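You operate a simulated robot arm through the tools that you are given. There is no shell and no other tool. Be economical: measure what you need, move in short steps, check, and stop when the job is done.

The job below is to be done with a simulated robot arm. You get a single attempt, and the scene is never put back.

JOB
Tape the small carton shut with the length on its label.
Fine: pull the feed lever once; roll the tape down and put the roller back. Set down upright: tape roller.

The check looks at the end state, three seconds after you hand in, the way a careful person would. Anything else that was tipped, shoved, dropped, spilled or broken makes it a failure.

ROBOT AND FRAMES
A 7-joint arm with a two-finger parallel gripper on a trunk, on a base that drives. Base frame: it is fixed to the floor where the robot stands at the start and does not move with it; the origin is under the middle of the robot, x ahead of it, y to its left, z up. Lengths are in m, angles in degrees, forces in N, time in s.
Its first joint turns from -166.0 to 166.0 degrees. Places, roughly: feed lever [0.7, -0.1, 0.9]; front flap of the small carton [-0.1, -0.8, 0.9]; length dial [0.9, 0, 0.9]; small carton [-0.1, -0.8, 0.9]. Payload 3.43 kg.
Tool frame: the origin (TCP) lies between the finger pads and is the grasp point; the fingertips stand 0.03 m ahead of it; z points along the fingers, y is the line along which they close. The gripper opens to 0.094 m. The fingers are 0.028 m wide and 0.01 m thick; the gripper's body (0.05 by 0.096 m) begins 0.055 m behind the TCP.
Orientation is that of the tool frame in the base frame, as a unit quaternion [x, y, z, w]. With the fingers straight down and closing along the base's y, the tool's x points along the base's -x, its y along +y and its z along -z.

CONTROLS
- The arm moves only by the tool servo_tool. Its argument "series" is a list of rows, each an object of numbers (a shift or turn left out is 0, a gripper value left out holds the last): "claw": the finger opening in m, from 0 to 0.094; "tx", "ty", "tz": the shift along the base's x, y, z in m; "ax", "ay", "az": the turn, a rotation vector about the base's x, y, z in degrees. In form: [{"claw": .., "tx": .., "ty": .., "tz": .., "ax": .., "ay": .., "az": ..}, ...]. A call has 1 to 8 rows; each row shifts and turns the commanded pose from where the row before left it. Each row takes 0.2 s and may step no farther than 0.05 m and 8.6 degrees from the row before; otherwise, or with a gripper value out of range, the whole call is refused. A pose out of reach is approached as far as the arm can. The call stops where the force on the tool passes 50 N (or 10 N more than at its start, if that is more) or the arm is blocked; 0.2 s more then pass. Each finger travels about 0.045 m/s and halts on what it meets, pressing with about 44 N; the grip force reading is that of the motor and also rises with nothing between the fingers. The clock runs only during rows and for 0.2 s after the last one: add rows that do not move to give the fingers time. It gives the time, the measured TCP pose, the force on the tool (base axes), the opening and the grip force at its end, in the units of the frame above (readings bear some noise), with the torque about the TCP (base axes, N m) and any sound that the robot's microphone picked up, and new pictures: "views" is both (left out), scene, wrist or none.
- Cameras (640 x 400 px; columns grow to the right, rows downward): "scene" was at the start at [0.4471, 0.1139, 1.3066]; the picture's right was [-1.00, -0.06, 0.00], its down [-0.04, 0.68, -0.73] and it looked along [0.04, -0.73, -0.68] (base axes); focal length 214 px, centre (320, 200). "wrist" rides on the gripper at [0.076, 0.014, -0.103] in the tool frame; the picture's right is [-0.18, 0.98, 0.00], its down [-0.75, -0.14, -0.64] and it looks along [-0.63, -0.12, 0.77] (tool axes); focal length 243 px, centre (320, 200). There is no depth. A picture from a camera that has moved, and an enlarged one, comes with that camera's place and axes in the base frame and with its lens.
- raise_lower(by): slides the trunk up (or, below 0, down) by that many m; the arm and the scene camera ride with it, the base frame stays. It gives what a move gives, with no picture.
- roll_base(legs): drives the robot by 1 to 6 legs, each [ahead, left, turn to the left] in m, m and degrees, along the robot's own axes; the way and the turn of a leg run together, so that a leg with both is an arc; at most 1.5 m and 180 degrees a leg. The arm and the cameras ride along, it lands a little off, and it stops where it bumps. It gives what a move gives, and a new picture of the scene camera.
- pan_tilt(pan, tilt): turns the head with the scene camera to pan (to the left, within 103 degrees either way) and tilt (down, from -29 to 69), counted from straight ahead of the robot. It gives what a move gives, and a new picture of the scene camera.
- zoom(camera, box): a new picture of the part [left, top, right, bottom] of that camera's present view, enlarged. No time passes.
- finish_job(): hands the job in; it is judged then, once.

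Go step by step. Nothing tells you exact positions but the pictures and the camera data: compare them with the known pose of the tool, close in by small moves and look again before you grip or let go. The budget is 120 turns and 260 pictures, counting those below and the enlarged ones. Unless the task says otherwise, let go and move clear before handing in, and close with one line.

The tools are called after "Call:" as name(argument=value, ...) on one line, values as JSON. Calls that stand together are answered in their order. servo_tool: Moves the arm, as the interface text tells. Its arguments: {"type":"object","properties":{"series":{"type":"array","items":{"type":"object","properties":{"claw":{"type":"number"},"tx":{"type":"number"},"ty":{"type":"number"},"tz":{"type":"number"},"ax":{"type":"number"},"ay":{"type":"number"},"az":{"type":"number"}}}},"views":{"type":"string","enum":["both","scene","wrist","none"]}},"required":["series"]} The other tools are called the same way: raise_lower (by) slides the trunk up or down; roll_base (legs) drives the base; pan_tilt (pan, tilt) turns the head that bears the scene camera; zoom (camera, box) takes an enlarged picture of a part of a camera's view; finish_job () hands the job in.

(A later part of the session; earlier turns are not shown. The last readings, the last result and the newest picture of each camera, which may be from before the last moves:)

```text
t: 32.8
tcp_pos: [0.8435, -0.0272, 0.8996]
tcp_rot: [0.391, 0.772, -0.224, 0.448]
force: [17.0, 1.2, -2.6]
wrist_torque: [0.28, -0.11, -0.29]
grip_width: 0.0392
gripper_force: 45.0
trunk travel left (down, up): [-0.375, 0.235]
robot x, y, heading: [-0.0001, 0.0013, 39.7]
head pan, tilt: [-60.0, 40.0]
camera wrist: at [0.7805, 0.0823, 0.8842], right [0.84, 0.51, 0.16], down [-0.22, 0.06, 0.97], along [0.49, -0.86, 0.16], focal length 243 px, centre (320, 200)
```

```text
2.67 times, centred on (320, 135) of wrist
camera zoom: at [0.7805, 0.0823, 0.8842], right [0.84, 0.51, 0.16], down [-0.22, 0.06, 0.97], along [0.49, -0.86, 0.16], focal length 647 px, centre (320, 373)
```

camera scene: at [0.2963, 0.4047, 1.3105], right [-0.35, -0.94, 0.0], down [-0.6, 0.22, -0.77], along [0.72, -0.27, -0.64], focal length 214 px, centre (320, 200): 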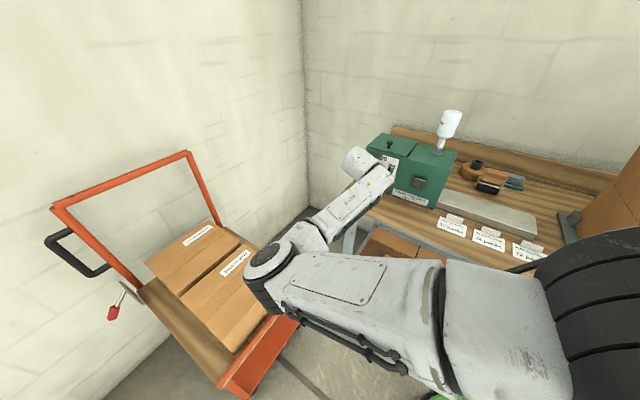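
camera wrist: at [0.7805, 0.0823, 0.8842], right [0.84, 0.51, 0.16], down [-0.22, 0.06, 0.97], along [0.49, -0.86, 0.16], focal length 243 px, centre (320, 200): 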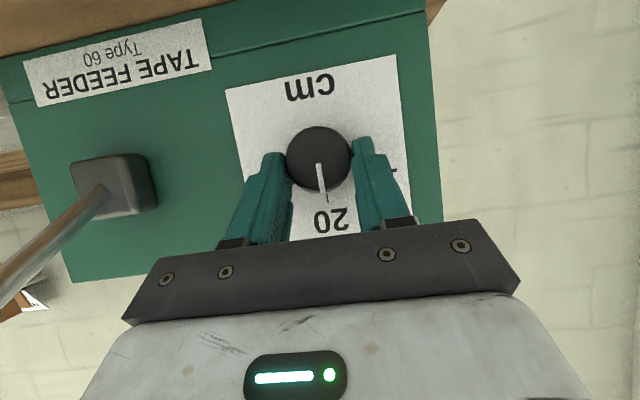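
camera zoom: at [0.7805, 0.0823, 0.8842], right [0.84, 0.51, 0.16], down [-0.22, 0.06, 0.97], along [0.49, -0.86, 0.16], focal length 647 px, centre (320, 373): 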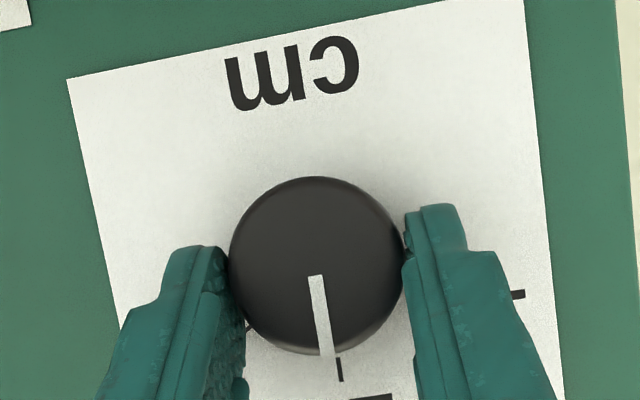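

Gripped firmly (39 mm). Now turn the knob about its axis toward 15, in two parts.

Call:
servo_tool(series=[{"ax": -4.4, "ay": 6.07, "tx": 0.0013, "ty": 0.001}, {"ax": -4.4, "ay": 6.07, "tx": 0.0013, "ty": 0.001, "tz": -0.0003}, {"ax": -4.4, "ay": 6.07, "tx": 0.0013, "ty": 0.0009, "tz": -0.0006}, {"ax": -4.4, "ay": 6.07, "tx": 0.0012, "ty": 0.0009, "tz": -0.0008}, {}], views="wrist")

Call:
zoom(camera="wrist", box=[200, 60, 440, 210])

```text
t: 34.0
tcp_pos: [0.8501, -0.0236, 0.8968]
tcp_rot: [0.262, 0.805, -0.417, 0.331]
force: [25.8, 9.0, -4.3]
wrist_torque: [-0.13, -0.54, -0.32]
grip_width: 0.0393
gripper_force: 45.4
trunk travel left (down, up): [-0.375, 0.235]
robot x, y, heading: [-0.0014, -0.0021, 40.1]
head pan, tilt: [-60.0, 40.0]
camera wrist: at [0.7786, 0.0811, 0.8774], right [0.8, 0.48, -0.35], down [0.18, 0.36, 0.92], along [0.56, -0.8, 0.2], focal length 243 px, centre (320, 200)
```

wrist: 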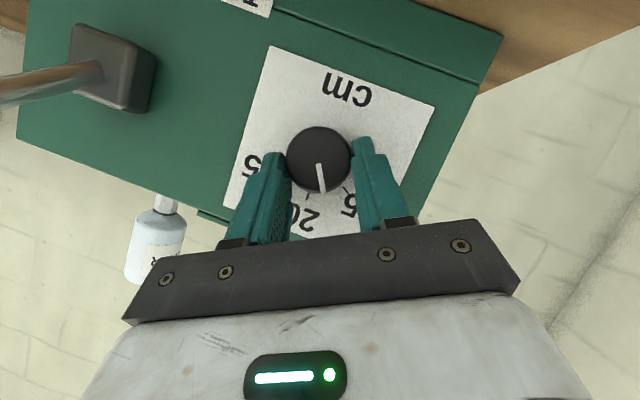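

```text
2.67 times, centred on (320, 135) of wrist
camera zoom: at [0.7786, 0.0811, 0.8774], right [0.8, 0.48, -0.35], down [0.18, 0.36, 0.92], along [0.56, -0.8, 0.2], focal length 647 px, centre (320, 373)
```

zoom: 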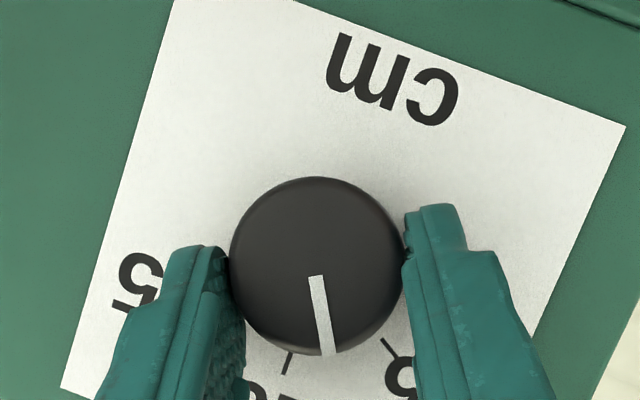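

The knob follows: now about halfway. Turning about 28° more.

Call:
servo_tool(series=[{"ax": -4.1, "ay": 5.66, "tx": 0.0009, "ty": 0.0007, "tz": -0.0009}, {"ax": -4.1, "ay": 5.66, "tx": 0.0009, "ty": 0.0006, "tz": -0.001}, {"ax": -4.1, "ay": 5.66, "tx": 0.0007, "ty": 0.0005, "tz": -0.0012}, {"ax": -4.1, "ay": 5.66, "tx": 0.0006, "ty": 0.0004, "tz": -0.0013}, {}], views="wrist")

Call:
zoom(camera="wrist", box=[200, 60, 440, 210])

```text
t: 35.2
tcp_pos: [0.8511, -0.022, 0.8942]
tcp_rot: [0.211, 0.805, -0.477, 0.284]
force: [19.3, 15.7, -9.4]
wrist_torque: [-0.73, -0.93, 0.34]
grip_width: 0.0391
gripper_force: 44.9
out of reach, approached as far as the arm can: row 2, 3, 4
trunk travel left (down, up): [-0.375, 0.235]
robot x, y, heading: [-0.0012, 0.0006, 40.0]
head pan, tilt: [-60.0, 40.0]
camera wrist: at [0.7767, 0.08, 0.8752], right [0.74, 0.43, -0.52], down [0.32, 0.45, 0.83], along [0.6, -0.78, 0.2], focal length 243 px, centre (320, 200)
```

wrist: 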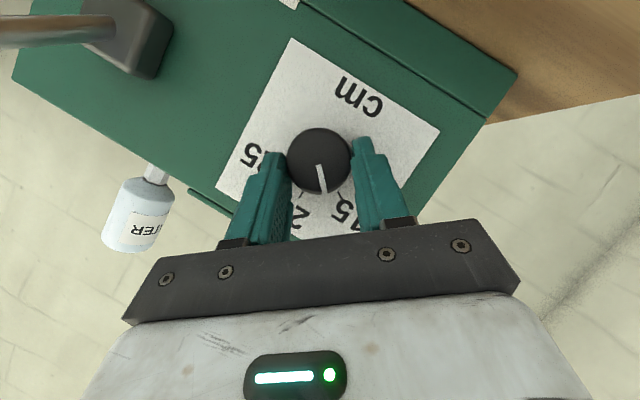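

```text
2.67 times, centred on (320, 135) of wrist
camera zoom: at [0.7767, 0.08, 0.8752], right [0.74, 0.43, -0.52], down [0.32, 0.45, 0.83], along [0.6, -0.78, 0.2], focal length 647 px, centre (320, 373)
```

zoom: 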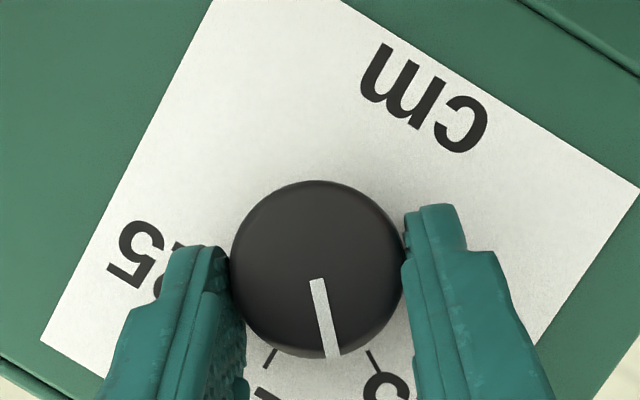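

The wrist ran out of range at ~42°. I'll release, rotate back, regrip and finish the turn.

Call:
servo_tool(series=[{"claw": 0.065}, {}, {}, {"ax": 4.4, "ay": -6.07, "tx": -0.001, "ty": -0.0007, "tz": 0.001}, {"ax": 4.4, "ay": -6.07, "tx": -0.001, "ty": -0.0007, "tz": 0.001}, {"ax": 4.4, "ay": -6.07, "tx": -0.001, "ty": -0.0007, "tz": 0.001}, {"ax": 4.4, "ay": -6.07, "tx": -0.001, "ty": -0.0007, "tz": 0.001}, {}], views="wrist")

Call:
zoom(camera="wrist", box=[200, 60, 440, 210])

```text
t: 37.0
tcp_pos: [0.8455, -0.026, 0.9008]
tcp_rot: [0.35, 0.789, -0.295, 0.41]
force: [0.2, 0.0, 0.6]
wrist_torque: [-0.01, -0.03, -0.03]
grip_width: 0.0649
gripper_force: 0.1
trunk travel left (down, up): [-0.375, 0.235]
robot x, y, heading: [-0.0002, -0.0012, 39.9]
head pan, tilt: [-60.0, 40.0]
camera wrist: at [0.7793, 0.0816, 0.8832], right [0.86, 0.52, -0.02], down [-0.08, 0.17, 0.98], along [0.51, -0.84, 0.18], focal length 243 px, centre (320, 200)
```

wrist: 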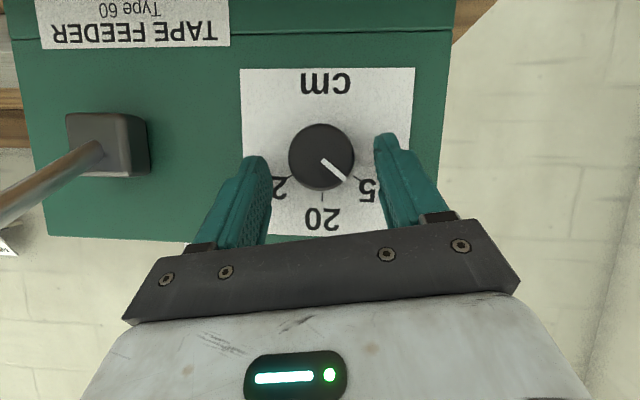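

```text
2.67 times, centred on (320, 135) of wrist
camera zoom: at [0.7793, 0.0816, 0.8832], right [0.86, 0.52, -0.02], down [-0.08, 0.17, 0.98], along [0.51, -0.84, 0.18], focal length 647 px, centre (320, 373)
```

zoom: 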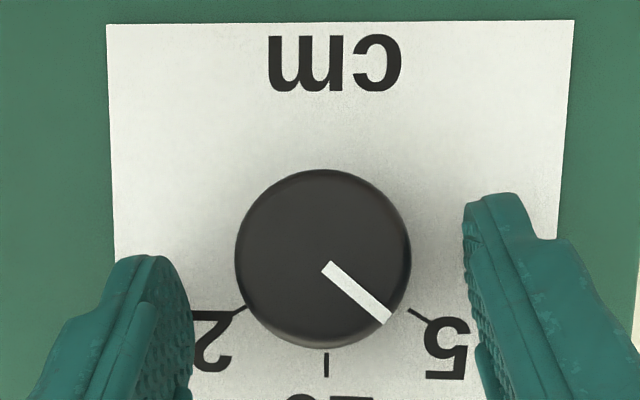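

The pointer is about 46° off "20", and the "15" tick is at 60°. Regrip and turn ~14.5° more.

Call:
servo_tool(series=[{"claw": 0.035}, {}, {}, {}, {"ax": -4.26, "ay": 5.87, "tx": 0.0012, "ty": 0.0009, "tz": -0.0004}, {"ax": -4.26, "ay": 5.87, "tx": 0.0012, "ty": 0.0009, "tz": -0.0006}, {}], views="wrist")

Call:
zoom(camera="wrist", box=[200, 60, 440, 210])

```text
t: 38.6
tcp_pos: [0.8483, -0.0229, 0.9007]
tcp_rot: [0.285, 0.803, -0.387, 0.353]
force: [21.1, 7.8, 1.8]
wrist_torque: [0.46, -0.73, -0.21]
grip_width: 0.0397
gripper_force: 45.3
trunk travel left (down, up): [-0.375, 0.235]
robot x, y, heading: [-0.0002, 0.0022, 39.7]
head pan, tilt: [-60.0, 40.0]
camera wrist: at [0.7795, 0.0822, 0.8801], right [0.83, 0.5, -0.27], down [0.12, 0.31, 0.94], along [0.55, -0.81, 0.2], focal length 243 px, centre (320, 200)
```

wrist: 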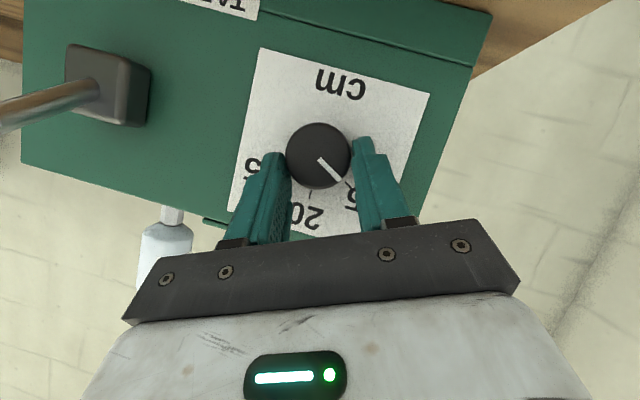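

```text
2.67 times, centred on (320, 135) of wrist
camera zoom: at [0.7795, 0.0822, 0.8801], right [0.83, 0.5, -0.27], down [0.12, 0.31, 0.94], along [0.55, -0.81, 0.2], focal length 647 px, centre (320, 373)
```

zoom: 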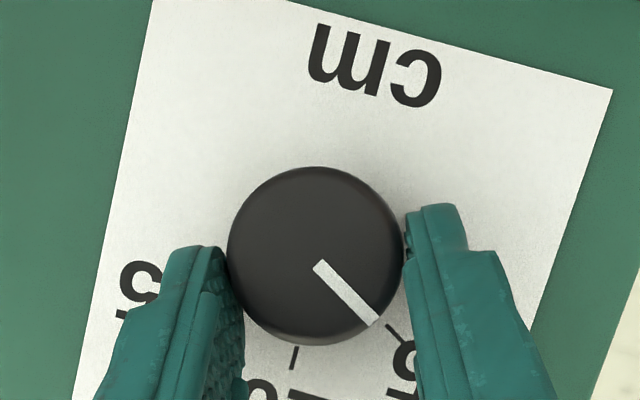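

Pointer is aligned with the 15 tick. Release, back away and check.

Call:
servo_tool(series=[{"claw": 0.07}, {}, {}, {"tx": -0.02, "ty": 0.028, "tz": 0.017}, {"tx": -0.02, "ty": 0.028, "tz": 0.017, "ax": 4.4, "ay": -6.07}, {"tx": -0.02, "ty": 0.028, "tz": 0.017, "ax": 4.4, "ay": -6.07}, {"ax": 3.4, "ay": -4.7}, {}], views="wrist")

Call:
zoom(camera="wrist", box=[240, 20, 432, 140])

```text
t: 40.4
tcp_pos: [0.7849, 0.0593, 0.9501]
tcp_rot: [0.374, 0.779, -0.253, 0.434]
force: [0.2, 0.4, 0.7]
wrist_torque: [-0.01, 0.0, -0.02]
grip_width: 0.0701
gripper_force: 0.0
trunk travel left (down, up): [-0.375, 0.235]
robot x, y, heading: [0.0022, 0.0031, 39.8]
head pan, tilt: [-60.0, 40.0]
camera wrist: at [0.7228, 0.1684, 0.9345], right [0.85, 0.51, 0.09], down [-0.17, 0.1, 0.98], along [0.49, -0.85, 0.17], focal length 243 px, centre (320, 200)
```

wrist: 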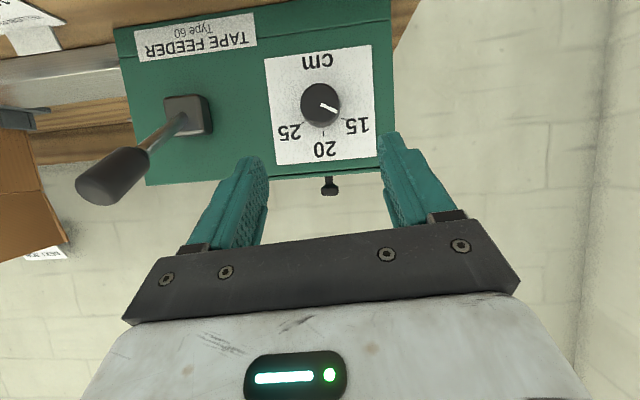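

```text
3.33 times, centred on (336, 80) of wrist
camera zoom: at [0.7228, 0.1684, 0.9345], right [0.85, 0.51, 0.09], down [-0.17, 0.1, 0.98], along [0.49, -0.85, 0.17], focal length 809 px, centre (267, 600)
```

zoom: 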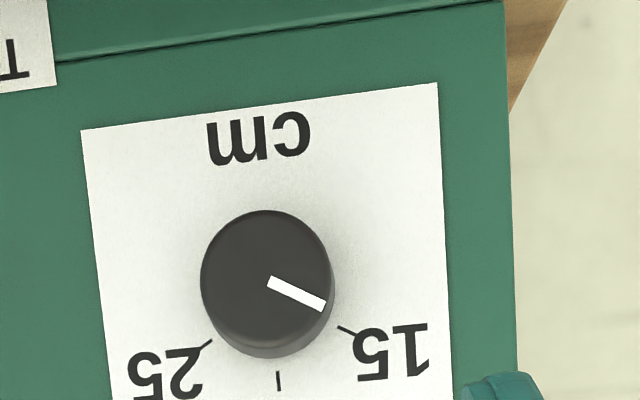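

The dial now points at 15. Next the lever: I retreat, move sideways in front of the lever end and look.

Call:
servo_tool(series=[{"tx": -0.018, "ty": 0.025, "tz": 0.015, "ax": 2.35, "ay": -3.24}, {"tx": -0.018, "ty": 0.025, "tz": 0.015}, {"tx": -0.038, "ty": -0.027}, {"tx": -0.038, "ty": -0.027}, {"tx": -0.037, "ty": -0.028}, {}], views="both")

```text
t: 41.8
tcp_pos: [0.6384, 0.0278, 0.9807]
tcp_rot: [0.39, 0.772, -0.227, 0.447]
force: [-0.3, 0.4, 0.9]
wrist_torque: [0.01, -0.02, -0.02]
grip_width: 0.0698
gripper_force: 0.0
trunk travel left (down, up): [-0.375, 0.235]
robot x, y, heading: [-0.0015, 0.0005, 39.6]
head pan, tilt: [-60.0, 40.0]
camera scene: at [0.294, 0.4065, 1.3105], right [-0.34, -0.94, 0.0], down [-0.6, 0.22, -0.77], along [0.72, -0.26, -0.64], focal length 214 px, centre (320, 200)
camera wrist: at [0.5752, 0.1371, 0.9655], right [0.85, 0.51, 0.16], down [-0.22, 0.06, 0.97], along [0.48, -0.86, 0.17], focal length 243 px, centre (320, 200)
```

scene: 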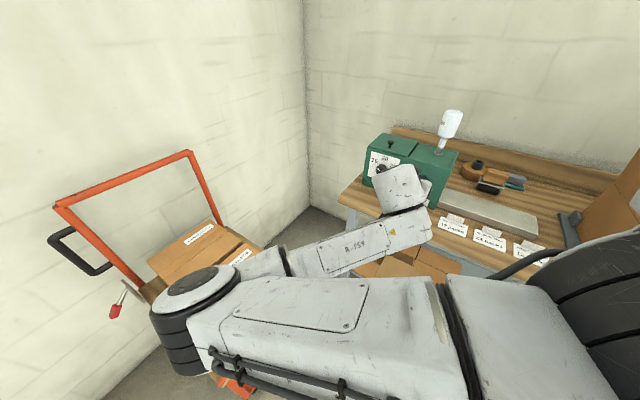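
wrist: 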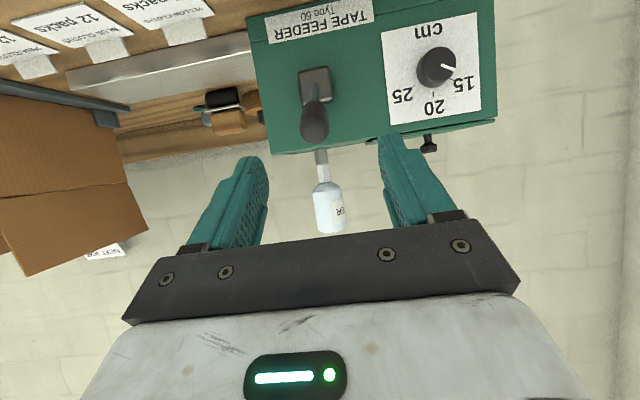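

The lever end is directly ahead, ~8.5 cm. Advance so that the fingers straddle the handle, then close on it.

Call:
servo_tool(series=[{"tx": 0.015, "ty": -0.023, "tz": -0.016}, {"tx": 0.015, "ty": -0.023, "tz": -0.016}, {"tx": 0.0155, "ty": -0.0225, "tz": -0.015}, {}], views="wrist")

```text
t: 42.8
tcp_pos: [0.6847, -0.0425, 0.9332]
tcp_rot: [0.391, 0.772, -0.227, 0.447]
force: [0.1, 0.3, 0.3]
wrist_torque: [-0.01, -0.01, 0.03]
grip_width: 0.0702
gripper_force: 0.0
trunk travel left (down, up): [-0.375, 0.235]
robot x, y, heading: [-0.0003, -0.0013, 40.3]
head pan, tilt: [-60.0, 40.0]
camera wrist: at [0.6211, 0.068, 0.9183], right [0.85, 0.51, 0.16], down [-0.22, 0.06, 0.97], along [0.48, -0.86, 0.17], focal length 243 px, centre (320, 200)
```

wrist: 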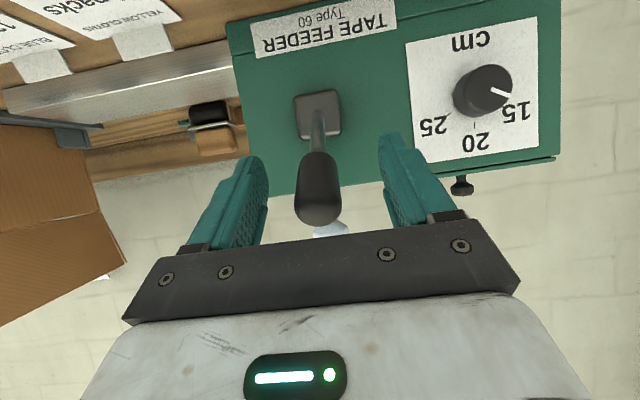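

The handle is centred between the fingers. Close and pull it down along its arc.

Call:
servo_tool(series=[{"claw": 0.015}, {}, {}, {}, {"tx": -0.0041, "ty": 0.0057, "tz": -0.0158}, {"tx": -0.0028, "ty": 0.0039, "tz": -0.0165}, {"tx": -0.0014, "ty": 0.0019, "tz": -0.0171}, {}], views="wrist")

```text
t: 44.6
tcp_pos: [0.6735, -0.0314, 0.8866]
tcp_rot: [0.391, 0.771, -0.228, 0.448]
force: [-8.1, -5.3, 11.8]
wrist_torque: [-1.01, -0.81, -0.85]
grip_width: 0.0239
gripper_force: 44.9
trunk travel left (down, up): [-0.375, 0.235]
robot x, y, heading: [-0.0022, -0.0015, 40.3]
head pan, tilt: [-60.0, 40.0]
camera wrist: at [0.6114, 0.0787, 0.8697], right [0.85, 0.51, 0.16], down [-0.22, 0.07, 0.97], along [0.48, -0.86, 0.17], focal length 243 px, centre (320, 200)
```

wrist: 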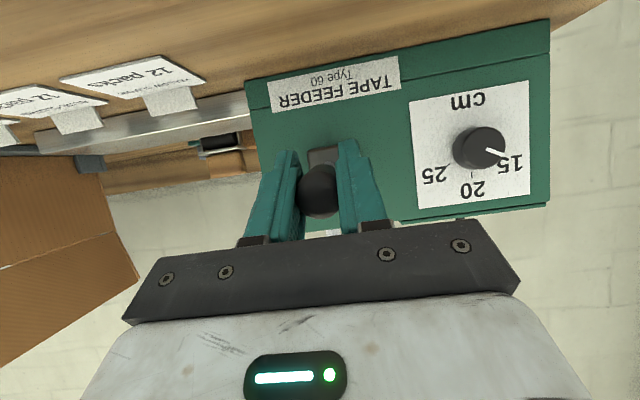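

It moves smoothly. Continue down, watching force and sound.

Call:
servo_tool(series=[{"tz": -0.0172}, {"tx": 0.0014, "ty": -0.0019, "tz": -0.0171}, {}], views="wrist")

```text
t: 45.4
tcp_pos: [0.6752, -0.0329, 0.8479]
tcp_rot: [0.39, 0.773, -0.226, 0.446]
force: [-13.9, -3.7, 0.3]
wrist_torque: [0.01, -0.11, -0.19]
grip_width: 0.0253
gripper_force: 36.1
trunk travel left (down, up): [-0.375, 0.235]
robot x, y, heading: [-0.0003, -0.0, 39.8]
head pan, tilt: [-60.0, 40.0]
camera wrist: at [0.6126, 0.0769, 0.8334], right [0.85, 0.51, 0.16], down [-0.22, 0.06, 0.97], along [0.48, -0.86, 0.16], focal length 243 px, centre (320, 200)
```

wrist: 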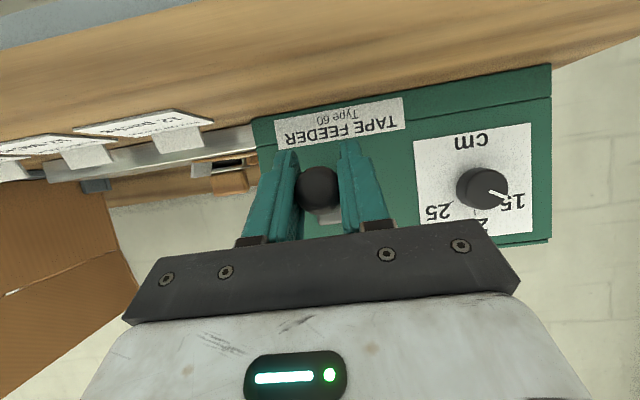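

Call:
servo_tool(series=[{"tx": 0.0014, "ty": -0.0019, "tz": -0.008}, {"tx": 0.0014, "ty": -0.0019, "tz": -0.008}, {}], views="both")

Call:
zoom(camera="scene", box=[350, 110, 574, 250])

```text
t: 46.2
tcp_pos: [0.6784, -0.0374, 0.8352]
tcp_rot: [0.39, 0.771, -0.227, 0.449]
force: [-18.3, -1.5, 19.1]
wrist_torque: [-0.33, -0.16, -0.19]
grip_width: 0.0271
gripper_force: 33.4
trunk travel left (down, up): [-0.375, 0.235]
robot x, y, heading: [-0.0004, -0.0025, 39.8]
head pan, tilt: [-60.0, 40.0]
camera scene: at [0.2931, 0.4063, 1.3109], right [-0.34, -0.94, 0.0], down [-0.6, 0.22, -0.77], along [0.72, -0.26, -0.64], focal length 214 px, centre (320, 200)
camera wrist: at [0.6155, 0.0729, 0.8199], right [0.85, 0.51, 0.16], down [-0.22, 0.07, 0.97], along [0.48, -0.86, 0.17], focal length 243 px, centre (320, 200)
```

scene: 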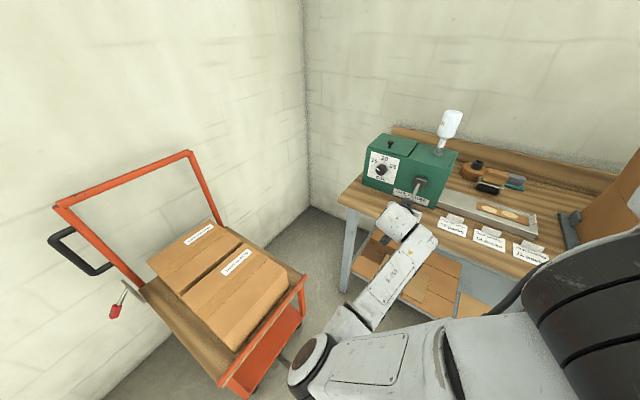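
wrist: 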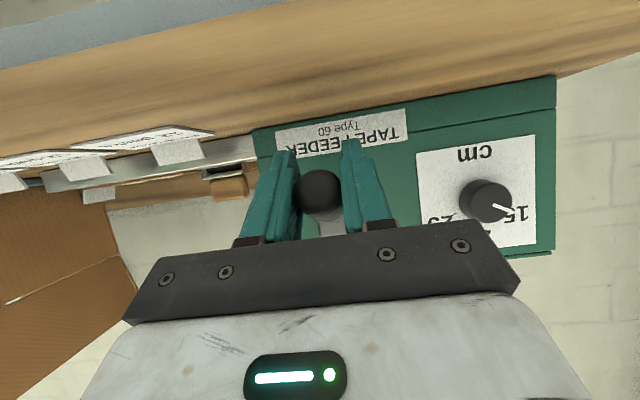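

```text
2.86 times, centred on (462, 180) of scene
camera zoom: at [0.2931, 0.4063, 1.3109], right [-0.34, -0.94, 0.0], down [-0.6, 0.22, -0.77], along [0.72, -0.26, -0.64], focal length 613 px, centre (-86, 257)
```

zoom: 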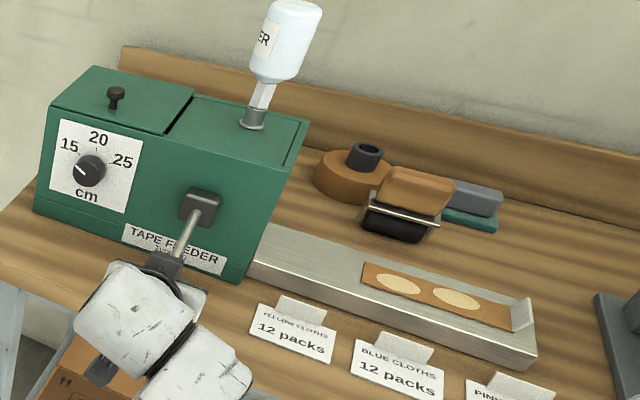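

A tape strip with an upturned end has come out on the plate. I release the lever and retreat.

Call:
servo_tool(series=[{"claw": 0.07}, {}, {}, {"tx": -0.02, "ty": 0.028, "tz": 0.005}, {"tx": -0.02, "ty": 0.028, "tz": 0.01}, {"tx": -0.02, "ty": 0.028, "tz": 0.02}, {"tz": 0.04}, {"tz": 0.04}], views="both")

Call:
zoom(camera="scene", box=[350, 110, 574, 250])

```text
t: 48.0
tcp_pos: [0.6254, 0.0493, 0.9467]
tcp_rot: [0.391, 0.772, -0.228, 0.446]
force: [-0.4, 0.0, 0.0]
wrist_torque: [0.02, 0.04, 0.02]
grip_width: 0.07
gripper_force: 0.1
out of reach, approached as far as the arm can: row 8
trunk travel left (down, up): [-0.375, 0.235]
robot x, y, heading: [0.0011, 0.0014, 39.9]
head pan, tilt: [-60.0, 40.0]
camera scene: at [0.2938, 0.4065, 1.3104], right [-0.34, -0.94, 0.0], down [-0.6, 0.22, -0.77], along [0.72, -0.26, -0.64], focal length 214 px, centre (320, 200)
camera wrist: at [0.563, 0.1586, 0.9309], right [0.85, 0.51, 0.16], down [-0.22, 0.07, 0.97], along [0.48, -0.86, 0.17], focal length 243 px, centre (320, 200)
```

scene: 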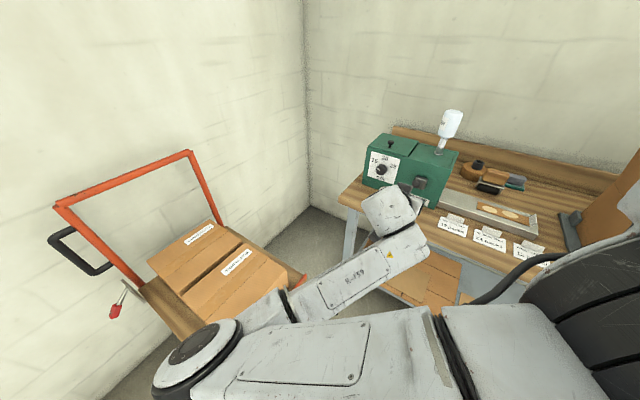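
wrist: 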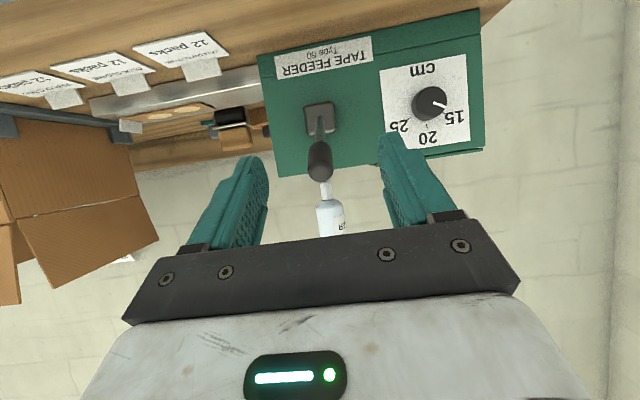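

```text
2.86 times, centred on (462, 180) of scene
camera zoom: at [0.2938, 0.4065, 1.3104], right [-0.34, -0.94, 0.0], down [-0.6, 0.22, -0.77], along [0.72, -0.26, -0.64], focal length 613 px, centre (-86, 257)
```

zoom: 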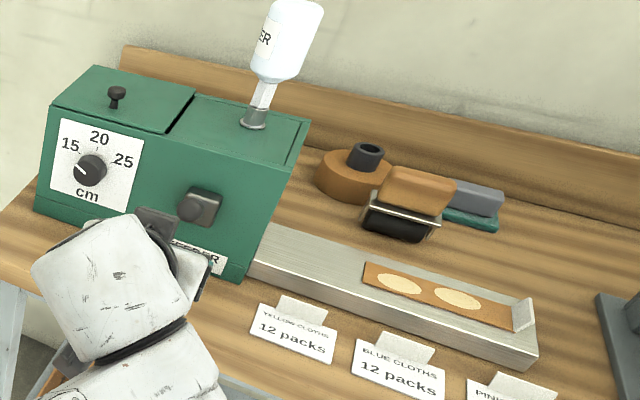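

The lever sprang back; one strip is out. Now I bring the tool back to vertical and move over the plate's end.

Call:
servo_tool(series=[{"ax": 6.07, "ay": 4.41, "tz": 0.01, "tx": -0.01}, {"ax": 6.07, "ay": 4.41, "tz": 0.01, "tx": -0.02, "ty": -0.01}, {"ax": 6.07, "ay": 4.41, "tz": 0.02, "tx": -0.02, "ty": -0.015}, {"ax": 6.07, "ay": 4.41, "tz": 0.02, "tx": -0.02, "ty": -0.02}, {"ax": 6.07, "ay": 4.41, "tz": 0.02, "tx": -0.02, "ty": -0.02}, {"ax": 6.07, "ay": 4.41, "tz": 0.02, "tx": -0.02, "ty": -0.02}, {"ax": 6.07, "ay": 4.41, "tx": -0.02, "ty": -0.04}, {"ax": 6.07, "ay": 4.41, "tx": -0.01, "ty": -0.04}], views="none")

Call:
servo_tool(series=[{"ty": -0.04}, {"ty": -0.04}, {"ty": -0.04}, {}], views="both")

```text
t: 49.8
tcp_pos: [0.5334, -0.1302, 1.0311]
tcp_rot: [0.453, 0.892, 0.002, 0.002]
force: [0.2, -0.9, 0.4]
wrist_torque: [0.0, 0.01, -0.01]
grip_width: 0.0702
gripper_force: 0.0
out of reach, approached as far as the arm can: row 1, 2, 3, 4
trunk travel left (down, up): [-0.375, 0.235]
robot x, y, heading: [0.0029, 0.003, 40.2]
head pan, tilt: [-60.0, 40.0]
```

```text
t: 50.8
tcp_pos: [0.5318, -0.2499, 1.0308]
tcp_rot: [0.452, 0.892, 0.001, 0.001]
force: [-0.1, 0.1, -0.1]
wrist_torque: [0.02, 0.01, -0.04]
grip_width: 0.0701
gripper_force: 0.1
trunk travel left (down, up): [-0.375, 0.235]
robot x, y, heading: [0.0001, 0.0009, 39.8]
head pan, tilt: [-60.0, 40.0]
camera scene: at [0.2941, 0.4062, 1.3106], right [-0.34, -0.94, 0.0], down [-0.6, 0.22, -0.77], along [0.72, -0.26, -0.64], focal length 214 px, centre (320, 200)
camera wrist: at [0.4994, -0.1816, 1.1329], right [0.9, 0.43, 0.0], down [0.33, -0.69, 0.64], along [0.28, -0.58, -0.77], focal length 243 px, centre (320, 200)
```

scene: 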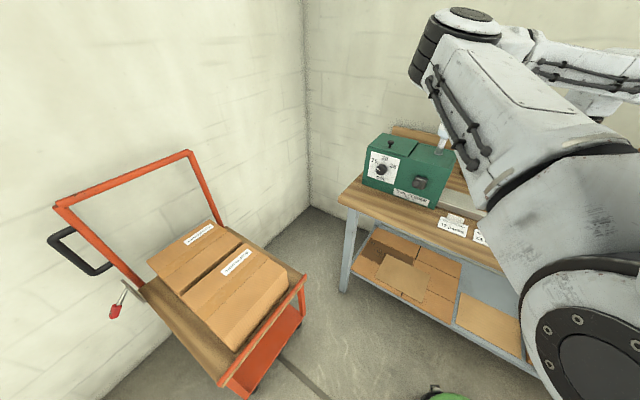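
wrist: 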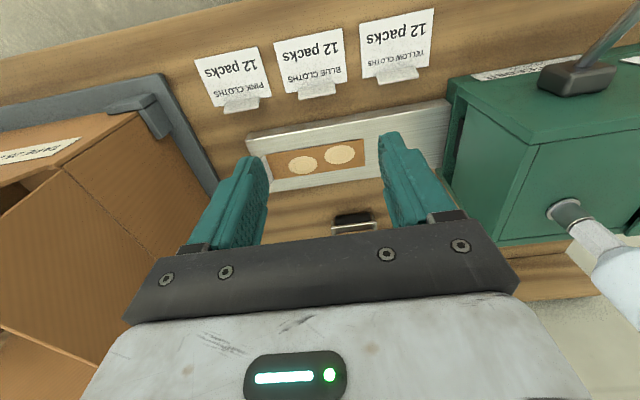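

Call:
zoom(camera="wrist", box=[220, 90, 460, 240])

```text
2.67 times, centred on (340, 165) of wrist
camera zoom: at [0.4994, -0.1816, 1.1329], right [0.9, 0.43, 0.0], down [0.33, -0.69, 0.64], along [0.28, -0.58, -0.77], focal length 647 px, centre (267, 293)
```

zoom: 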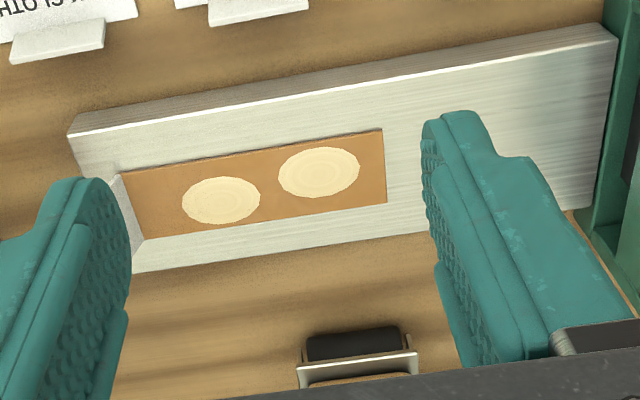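

The strip's tab stands at its −u end, around (0.515,−0.398), plate top ≈0.815. I move above it and look again.

Call:
servo_tool(series=[{"tx": -0.005, "ty": -0.04}, {"tx": -0.005, "ty": -0.04}, {"tx": -0.005, "ty": -0.035, "tz": -0.02}, {"tx": -0.004, "ty": -0.03, "tz": -0.03}, {"tz": -0.03}, {"tz": -0.02}, {}], views="wrist")

Call:
zoom(camera="wrist", box=[200, 40, 440, 190])

```text
t: 52.4
tcp_pos: [0.5138, -0.3949, 0.931]
tcp_rot: [0.453, 0.891, 0.001, 0.001]
force: [0.6, -0.8, 0.4]
wrist_torque: [-0.02, 0.0, -0.05]
grip_width: 0.07
gripper_force: 0.0
trunk travel left (down, up): [-0.375, 0.235]
robot x, y, heading: [-0.0013, 0.0014, 39.8]
head pan, tilt: [-60.0, 40.0]
camera wrist: at [0.4797, -0.3264, 1.0323], right [0.9, 0.43, 0.0], down [0.33, -0.69, 0.64], along [0.28, -0.58, -0.77], focal length 243 px, centre (320, 200)
```

wrist: 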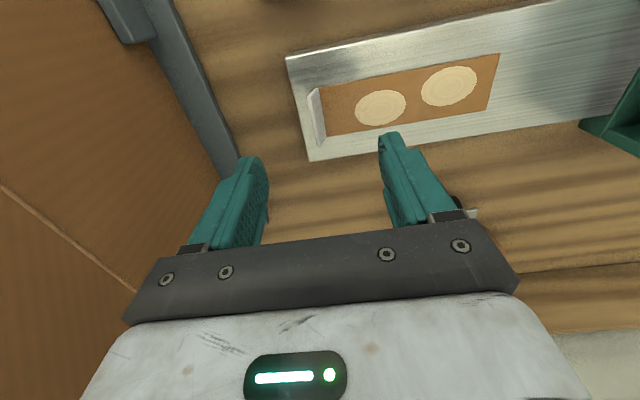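

```text
2.67 times, centred on (320, 115) of wrist
camera zoom: at [0.4797, -0.3264, 1.0323], right [0.9, 0.43, 0.0], down [0.33, -0.69, 0.64], along [0.28, -0.58, -0.77], focal length 647 px, centre (320, 427)
```

zoom: 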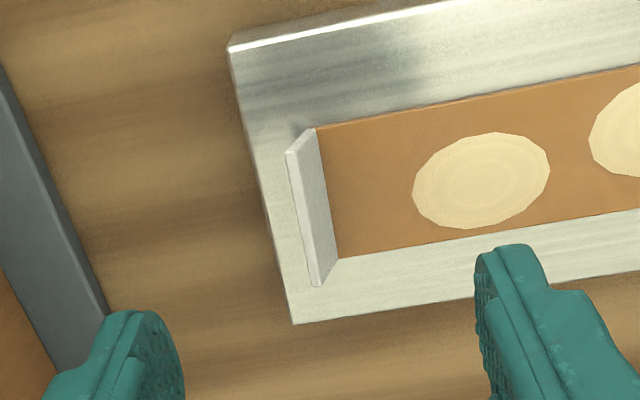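

Tab base is at (0.517,−0.398,0.812), ~18 mm tall and leaning slightly outward. Descend with fingers either side of it.

Call:
servo_tool(series=[{"ty": -0.0055, "tz": -0.03, "claw": 0.05}, {"tz": -0.03}, {"tz": -0.02}, {}], views="wrist")

Call:
zoom(camera="wrist", box=[200, 60, 440, 210])

```text
t: 53.4
tcp_pos: [0.5145, -0.4002, 0.8502]
tcp_rot: [0.452, 0.892, 0.001, 0.002]
force: [0.1, -0.2, 0.3]
wrist_torque: [-0.02, -0.02, 0.01]
grip_width: 0.0501
gripper_force: 0.2
trunk travel left (down, up): [-0.375, 0.235]
robot x, y, heading: [-0.0016, 0.0, 40.0]
head pan, tilt: [-60.0, 40.0]
camera wrist: at [0.4802, -0.332, 0.9518], right [0.9, 0.43, 0.0], down [0.33, -0.69, 0.64], along [0.28, -0.58, -0.77], focal length 243 px, centre (320, 200)
```

wrist: 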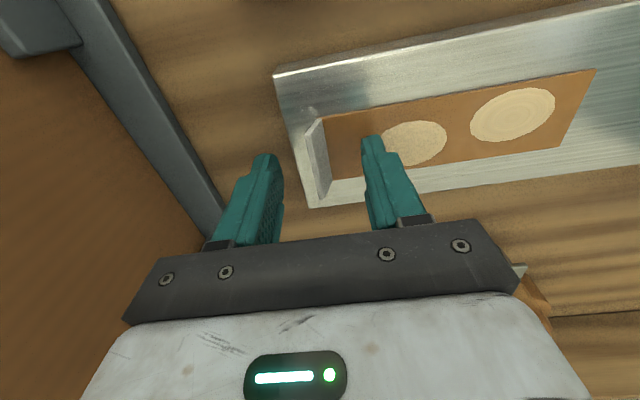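

```text
2.67 times, centred on (320, 135) of wrist
camera zoom: at [0.4802, -0.332, 0.9518], right [0.9, 0.43, 0.0], down [0.33, -0.69, 0.64], along [0.28, -0.58, -0.77], focal length 647 px, centre (320, 373)
```

zoom: 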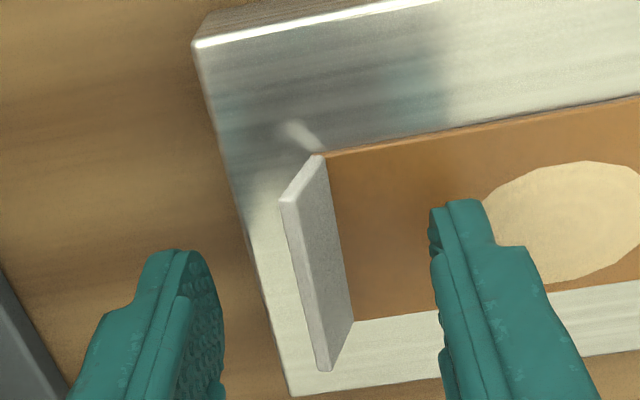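

Lower 4 mm more and close on the tab.

Call:
servo_tool(series=[{"tz": -0.004}, {"claw": 0.0}, {}, {}, {}, {}], views="wrist")

Call:
zoom(camera="wrist", box=[200, 60, 440, 210])

```text
t: 54.8
tcp_pos: [0.5145, -0.4006, 0.8461]
tcp_rot: [0.453, 0.891, 0.002, 0.002]
force: [-0.1, 0.6, 4.4]
wrist_torque: [0.42, -0.37, 0.31]
grip_width: 0.0031
gripper_force: 37.4
trunk travel left (down, up): [-0.375, 0.235]
robot x, y, heading: [0.0015, -0.0009, 39.8]
head pan, tilt: [-60.0, 40.0]
camera wrist: at [0.4804, -0.3318, 0.9486], right [0.9, 0.43, 0.0], down [0.33, -0.69, 0.64], along [0.28, -0.58, -0.77], focal length 243 px, centre (320, 200)
```

wrist: 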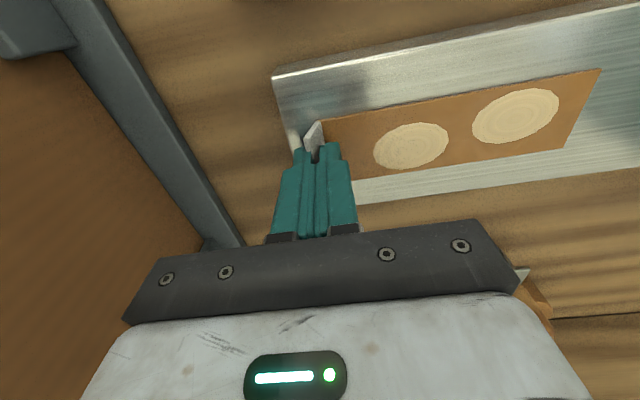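

```text
2.67 times, centred on (320, 135) of wrist
camera zoom: at [0.4804, -0.3318, 0.9486], right [0.9, 0.43, 0.0], down [0.33, -0.69, 0.64], along [0.28, -0.58, -0.77], focal length 647 px, centre (320, 373)
```

zoom: 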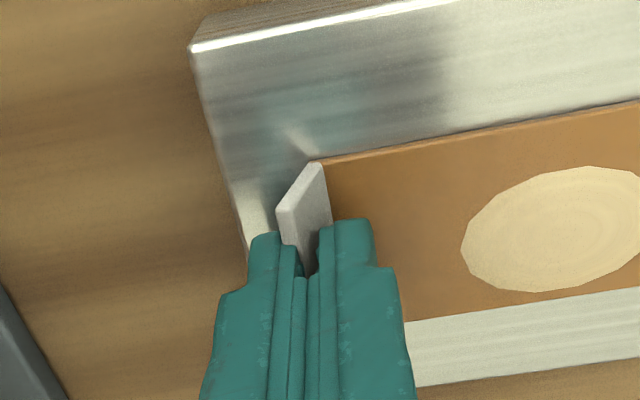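

Tab gripped (3 mm). Lift a little and check the strip comes along.

Call:
servo_tool(series=[{"tz": 0.02}, {"tz": 0.04}, {"tz": 0.04}, {}], views="wrist")

```text
t: 55.8
tcp_pos: [0.5153, -0.4002, 0.9471]
tcp_rot: [0.453, 0.892, 0.002, 0.002]
force: [0.3, -0.4, -0.9]
wrist_torque: [-0.03, -0.04, -0.02]
grip_width: 0.0021
gripper_force: 37.3
trunk travel left (down, up): [-0.375, 0.235]
robot x, y, heading: [0.0021, 0.0061, 40.0]
head pan, tilt: [-60.0, 40.0]
camera wrist: at [0.4808, -0.3321, 1.0483], right [0.9, 0.43, 0.0], down [0.33, -0.69, 0.64], along [0.28, -0.58, -0.77], focal length 243 px, centre (320, 200)
```

wrist: 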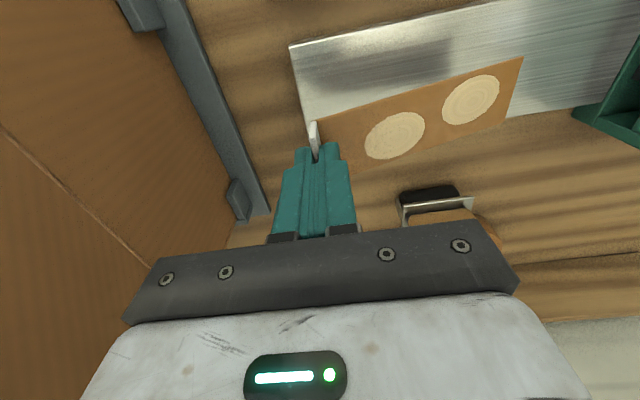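

The strip hangs from the tab. I raise it high, pull in toward the robot, then turn the base back to face along its initial heading.

Call:
servo_tool(series=[{"tz": 0.045}, {"tz": 0.045}, {"tz": 0.045}, {"tz": 0.045}, {"tz": 0.04, "tx": -0.02, "ty": 0.015}, {"tx": -0.04, "ty": 0.03}, {"tx": -0.04, "ty": 0.03}, {"tx": -0.04, "ty": 0.03}], views="both")

```text
t: 57.6
tcp_pos: [0.3744, -0.2966, 1.1687]
tcp_rot: [0.452, 0.892, 0.002, 0.002]
force: [-0.2, -0.9, -0.7]
wrist_torque: [0.0, 0.02, 0.0]
grip_width: 0.0023
gripper_force: 36.5
trunk travel left (down, up): [-0.375, 0.235]
robot x, y, heading: [-0.0048, 0.0002, 39.7]
head pan, tilt: [-60.0, 40.0]
camera scene: at [0.2941, 0.4061, 1.3106], right [-0.34, -0.94, 0.0], down [-0.6, 0.22, -0.77], along [0.72, -0.26, -0.64], focal length 214 px, centre (320, 200)
camera wrist: at [0.3408, -0.2275, 1.2693], right [0.9, 0.43, 0.0], down [0.33, -0.69, 0.64], along [0.28, -0.58, -0.77], focal length 243 px, centre (320, 200)
```

scene: 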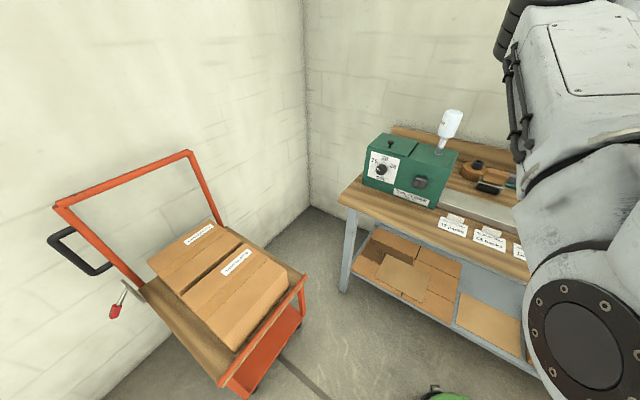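
wrist: 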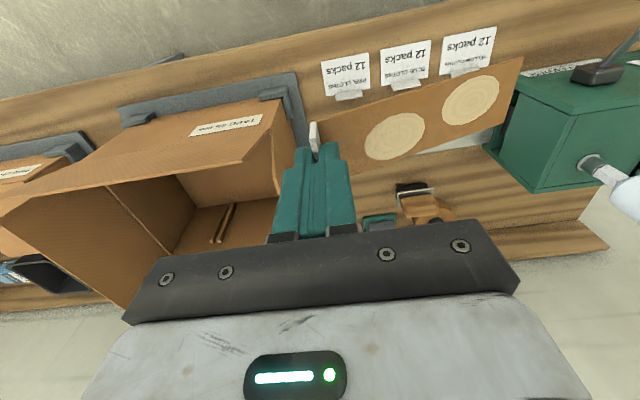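

Call:
servo_tool(series=[{"tz": 0.04, "tx": -0.025, "ty": 0.02}, {"tz": 0.04, "tx": -0.025, "ty": 0.02}, {"tz": 0.04, "tx": -0.02, "ty": 0.015}, {}], views="none")

Call:
roll_base(legs=[[0, 0, -45]])

Call:
servo_tool(series=[{}], views="wrist")

```text
refused: row 1 steps farther than a row can; nothing moved
```

```text
t: 60.0
tcp_pos: [0.0557, -0.4751, 1.1665]
tcp_rot: [0.759, 0.651, 0.0, 0.002]
force: [-0.2, 0.0, 0.0]
wrist_torque: [0.01, 0.03, -0.03]
grip_width: 0.0022
gripper_force: 37.0
trunk travel left (down, up): [-0.375, 0.235]
robot x, y, heading: [-0.0006, 0.0009, -4.6]
head pan, tilt: [-60.0, 40.0]
camera scene: at [0.4933, 0.0814, 1.3106], right [-0.91, -0.42, 0.0], down [-0.27, 0.58, -0.77], along [0.32, -0.69, -0.64], focal length 214 px, centre (320, 200)
```

scene: 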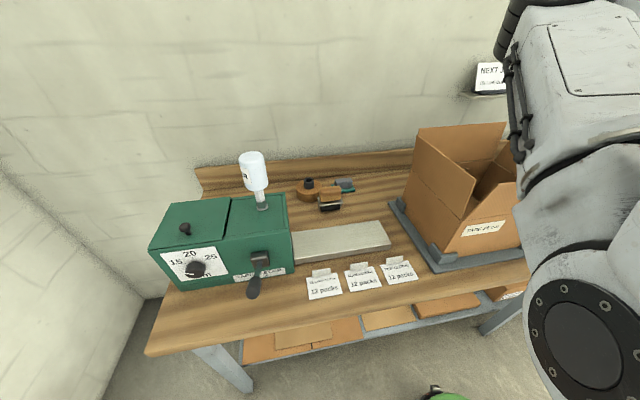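

```text
t: 60.4
tcp_pos: [0.0557, -0.4749, 1.1689]
tcp_rot: [0.759, 0.652, 0.001, 0.002]
force: [0.2, 0.4, 0.5]
wrist_torque: [-0.03, 0.02, 0.01]
grip_width: 0.0021
gripper_force: 36.3
trunk travel left (down, up): [-0.375, 0.235]
robot x, y, heading: [-0.0004, 0.001, -5.1]
head pan, tilt: [-60.0, 40.0]
camera wrist: at [0.0816, -0.4021, 1.2693], right [0.94, -0.33, 0.0], down [-0.26, -0.72, 0.64], along [-0.21, -0.61, -0.77], focal length 243 px, centre (320, 200)
```

wrist: 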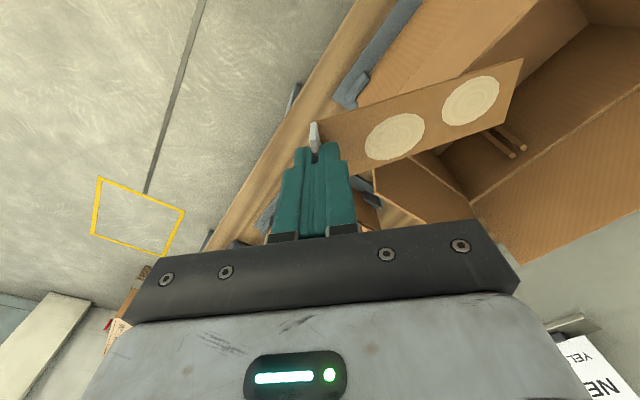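

No contact on the way. Now bring the tool over toward the small carton, turning it back in line with the bench.

Call:
servo_tool(series=[{"tz": 0.02, "tx": -0.03, "az": 7.5}, {"tz": 0.02, "tx": -0.03, "az": 7.5}, {"tx": -0.04, "az": 7.5}, {"tx": -0.04, "ty": -0.01, "az": 7.5}, {"tx": -0.04, "ty": -0.01, "az": 7.5}, {"tx": -0.03, "ty": -0.02, "az": 7.5}, {}], views="wrist")

Call:
zoom(camera="wrist", box=[120, 0, 520, 250])

```text
t: 62.0
tcp_pos: [-0.1411, -0.502, 1.2051]
tcp_rot: [0.45, 0.893, 0.002, 0.002]
force: [0.4, 0.0, 0.3]
wrist_torque: [0.03, 0.01, -0.01]
grip_width: 0.0019
gripper_force: 36.9
out of reach, approached as far as the arm can: row 6
trunk travel left (down, up): [-0.375, 0.235]
robot x, y, heading: [0.0011, 0.0025, -5.0]
head pan, tilt: [-60.0, 40.0]
camera wrist: at [-0.1746, -0.433, 1.3083], right [0.9, 0.43, 0.01], down [0.33, -0.69, 0.64], along [0.28, -0.58, -0.77], focal length 243 px, centre (320, 200)
```

wrist: 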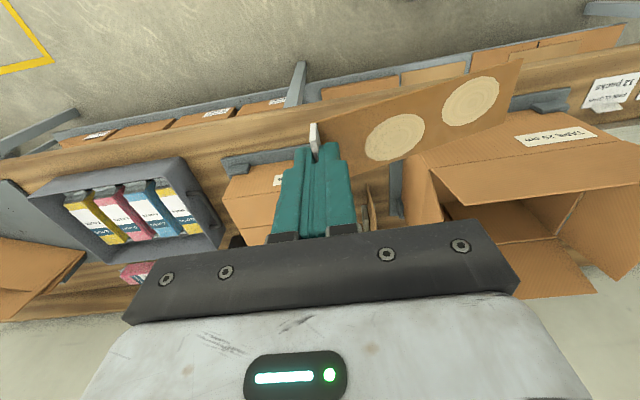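

```text
1.60 times, centred on (320, 125) of wrist
camera zoom: at [-0.1746, -0.433, 1.3083], right [0.9, 0.43, 0.01], down [0.33, -0.69, 0.64], along [0.28, -0.58, -0.77], focal length 388 px, centre (320, 320)
```

zoom: 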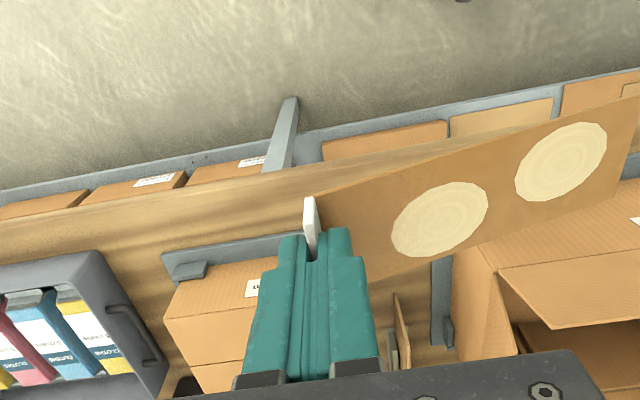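

The strip droops ~20° from the tab. I need a clean look at the small carton's top seam; trying the head camera.

Call:
pan_tilt(pan=-103, tilt=30)

Call:
servo_tool(series=[{"tx": 0.03, "ty": 0.03}, {"tx": 0.03, "ty": 0.03}, {"tx": 0.03, "ty": 0.02}, {"tx": 0.03}, {}], views="both")

```text
t: 63.1
tcp_pos: [-0.1413, -0.5021, 1.2062]
tcp_rot: [0.452, 0.892, 0.002, 0.002]
force: [0.5, -0.2, -0.2]
wrist_torque: [0.0, 0.03, 0.04]
grip_width: 0.002
gripper_force: 36.9
trunk travel left (down, up): [-0.375, 0.235]
robot x, y, heading: [0.0018, -0.0, -4.8]
head pan, tilt: [-103.0, 30.0]
camera scene: at [0.4294, 0.0724, 1.3259], right [-0.95, 0.31, 0.0], down [0.15, 0.48, -0.87], along [-0.27, -0.82, -0.5], focal length 214 px, centre (320, 200)
```

scene: 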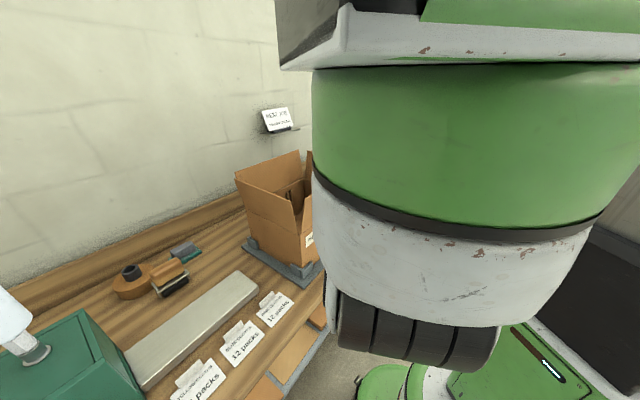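

```text
t: 64.3
tcp_pos: [-0.0195, -0.4213, 1.2082]
tcp_rot: [0.451, 0.893, 0.001, 0.002]
force: [-0.8, 0.3, 0.5]
wrist_torque: [-0.01, 0.02, 0.03]
grip_width: 0.002
gripper_force: 36.9
trunk travel left (down, up): [-0.375, 0.235]
robot x, y, heading: [-0.002, 0.0012, -4.9]
head pan, tilt: [-103.0, 30.0]
camera scene: at [0.4294, 0.0724, 1.3259], right [-0.95, 0.31, 0.0], down [0.15, 0.48, -0.87], along [-0.27, -0.82, -0.5], focal length 214 px, centre (320, 200)
camera wrist: at [-0.0535, -0.3528, 1.31], right [0.9, 0.43, 0.0], down [0.33, -0.69, 0.64], along [0.28, -0.58, -0.77], focal length 243 px, centre (320, 200)
```

scene: 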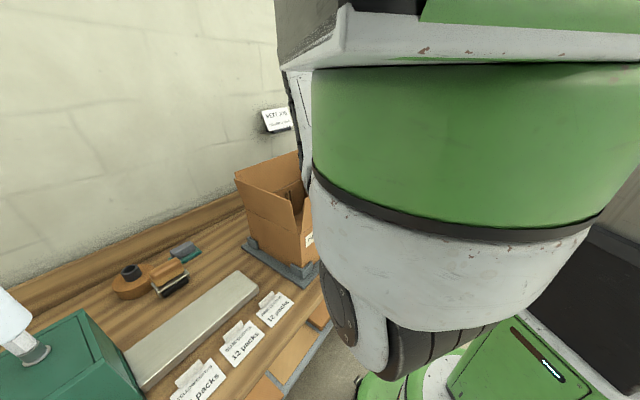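
wrist: 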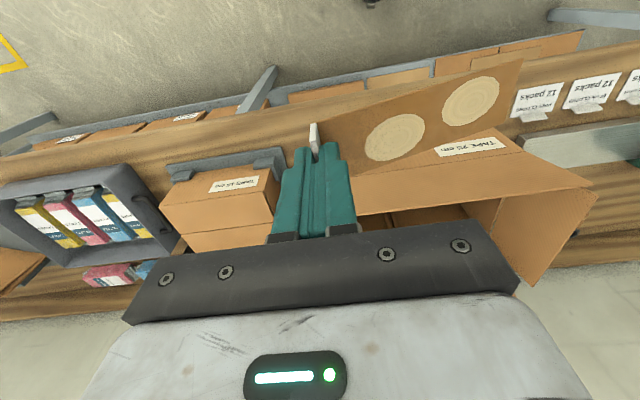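

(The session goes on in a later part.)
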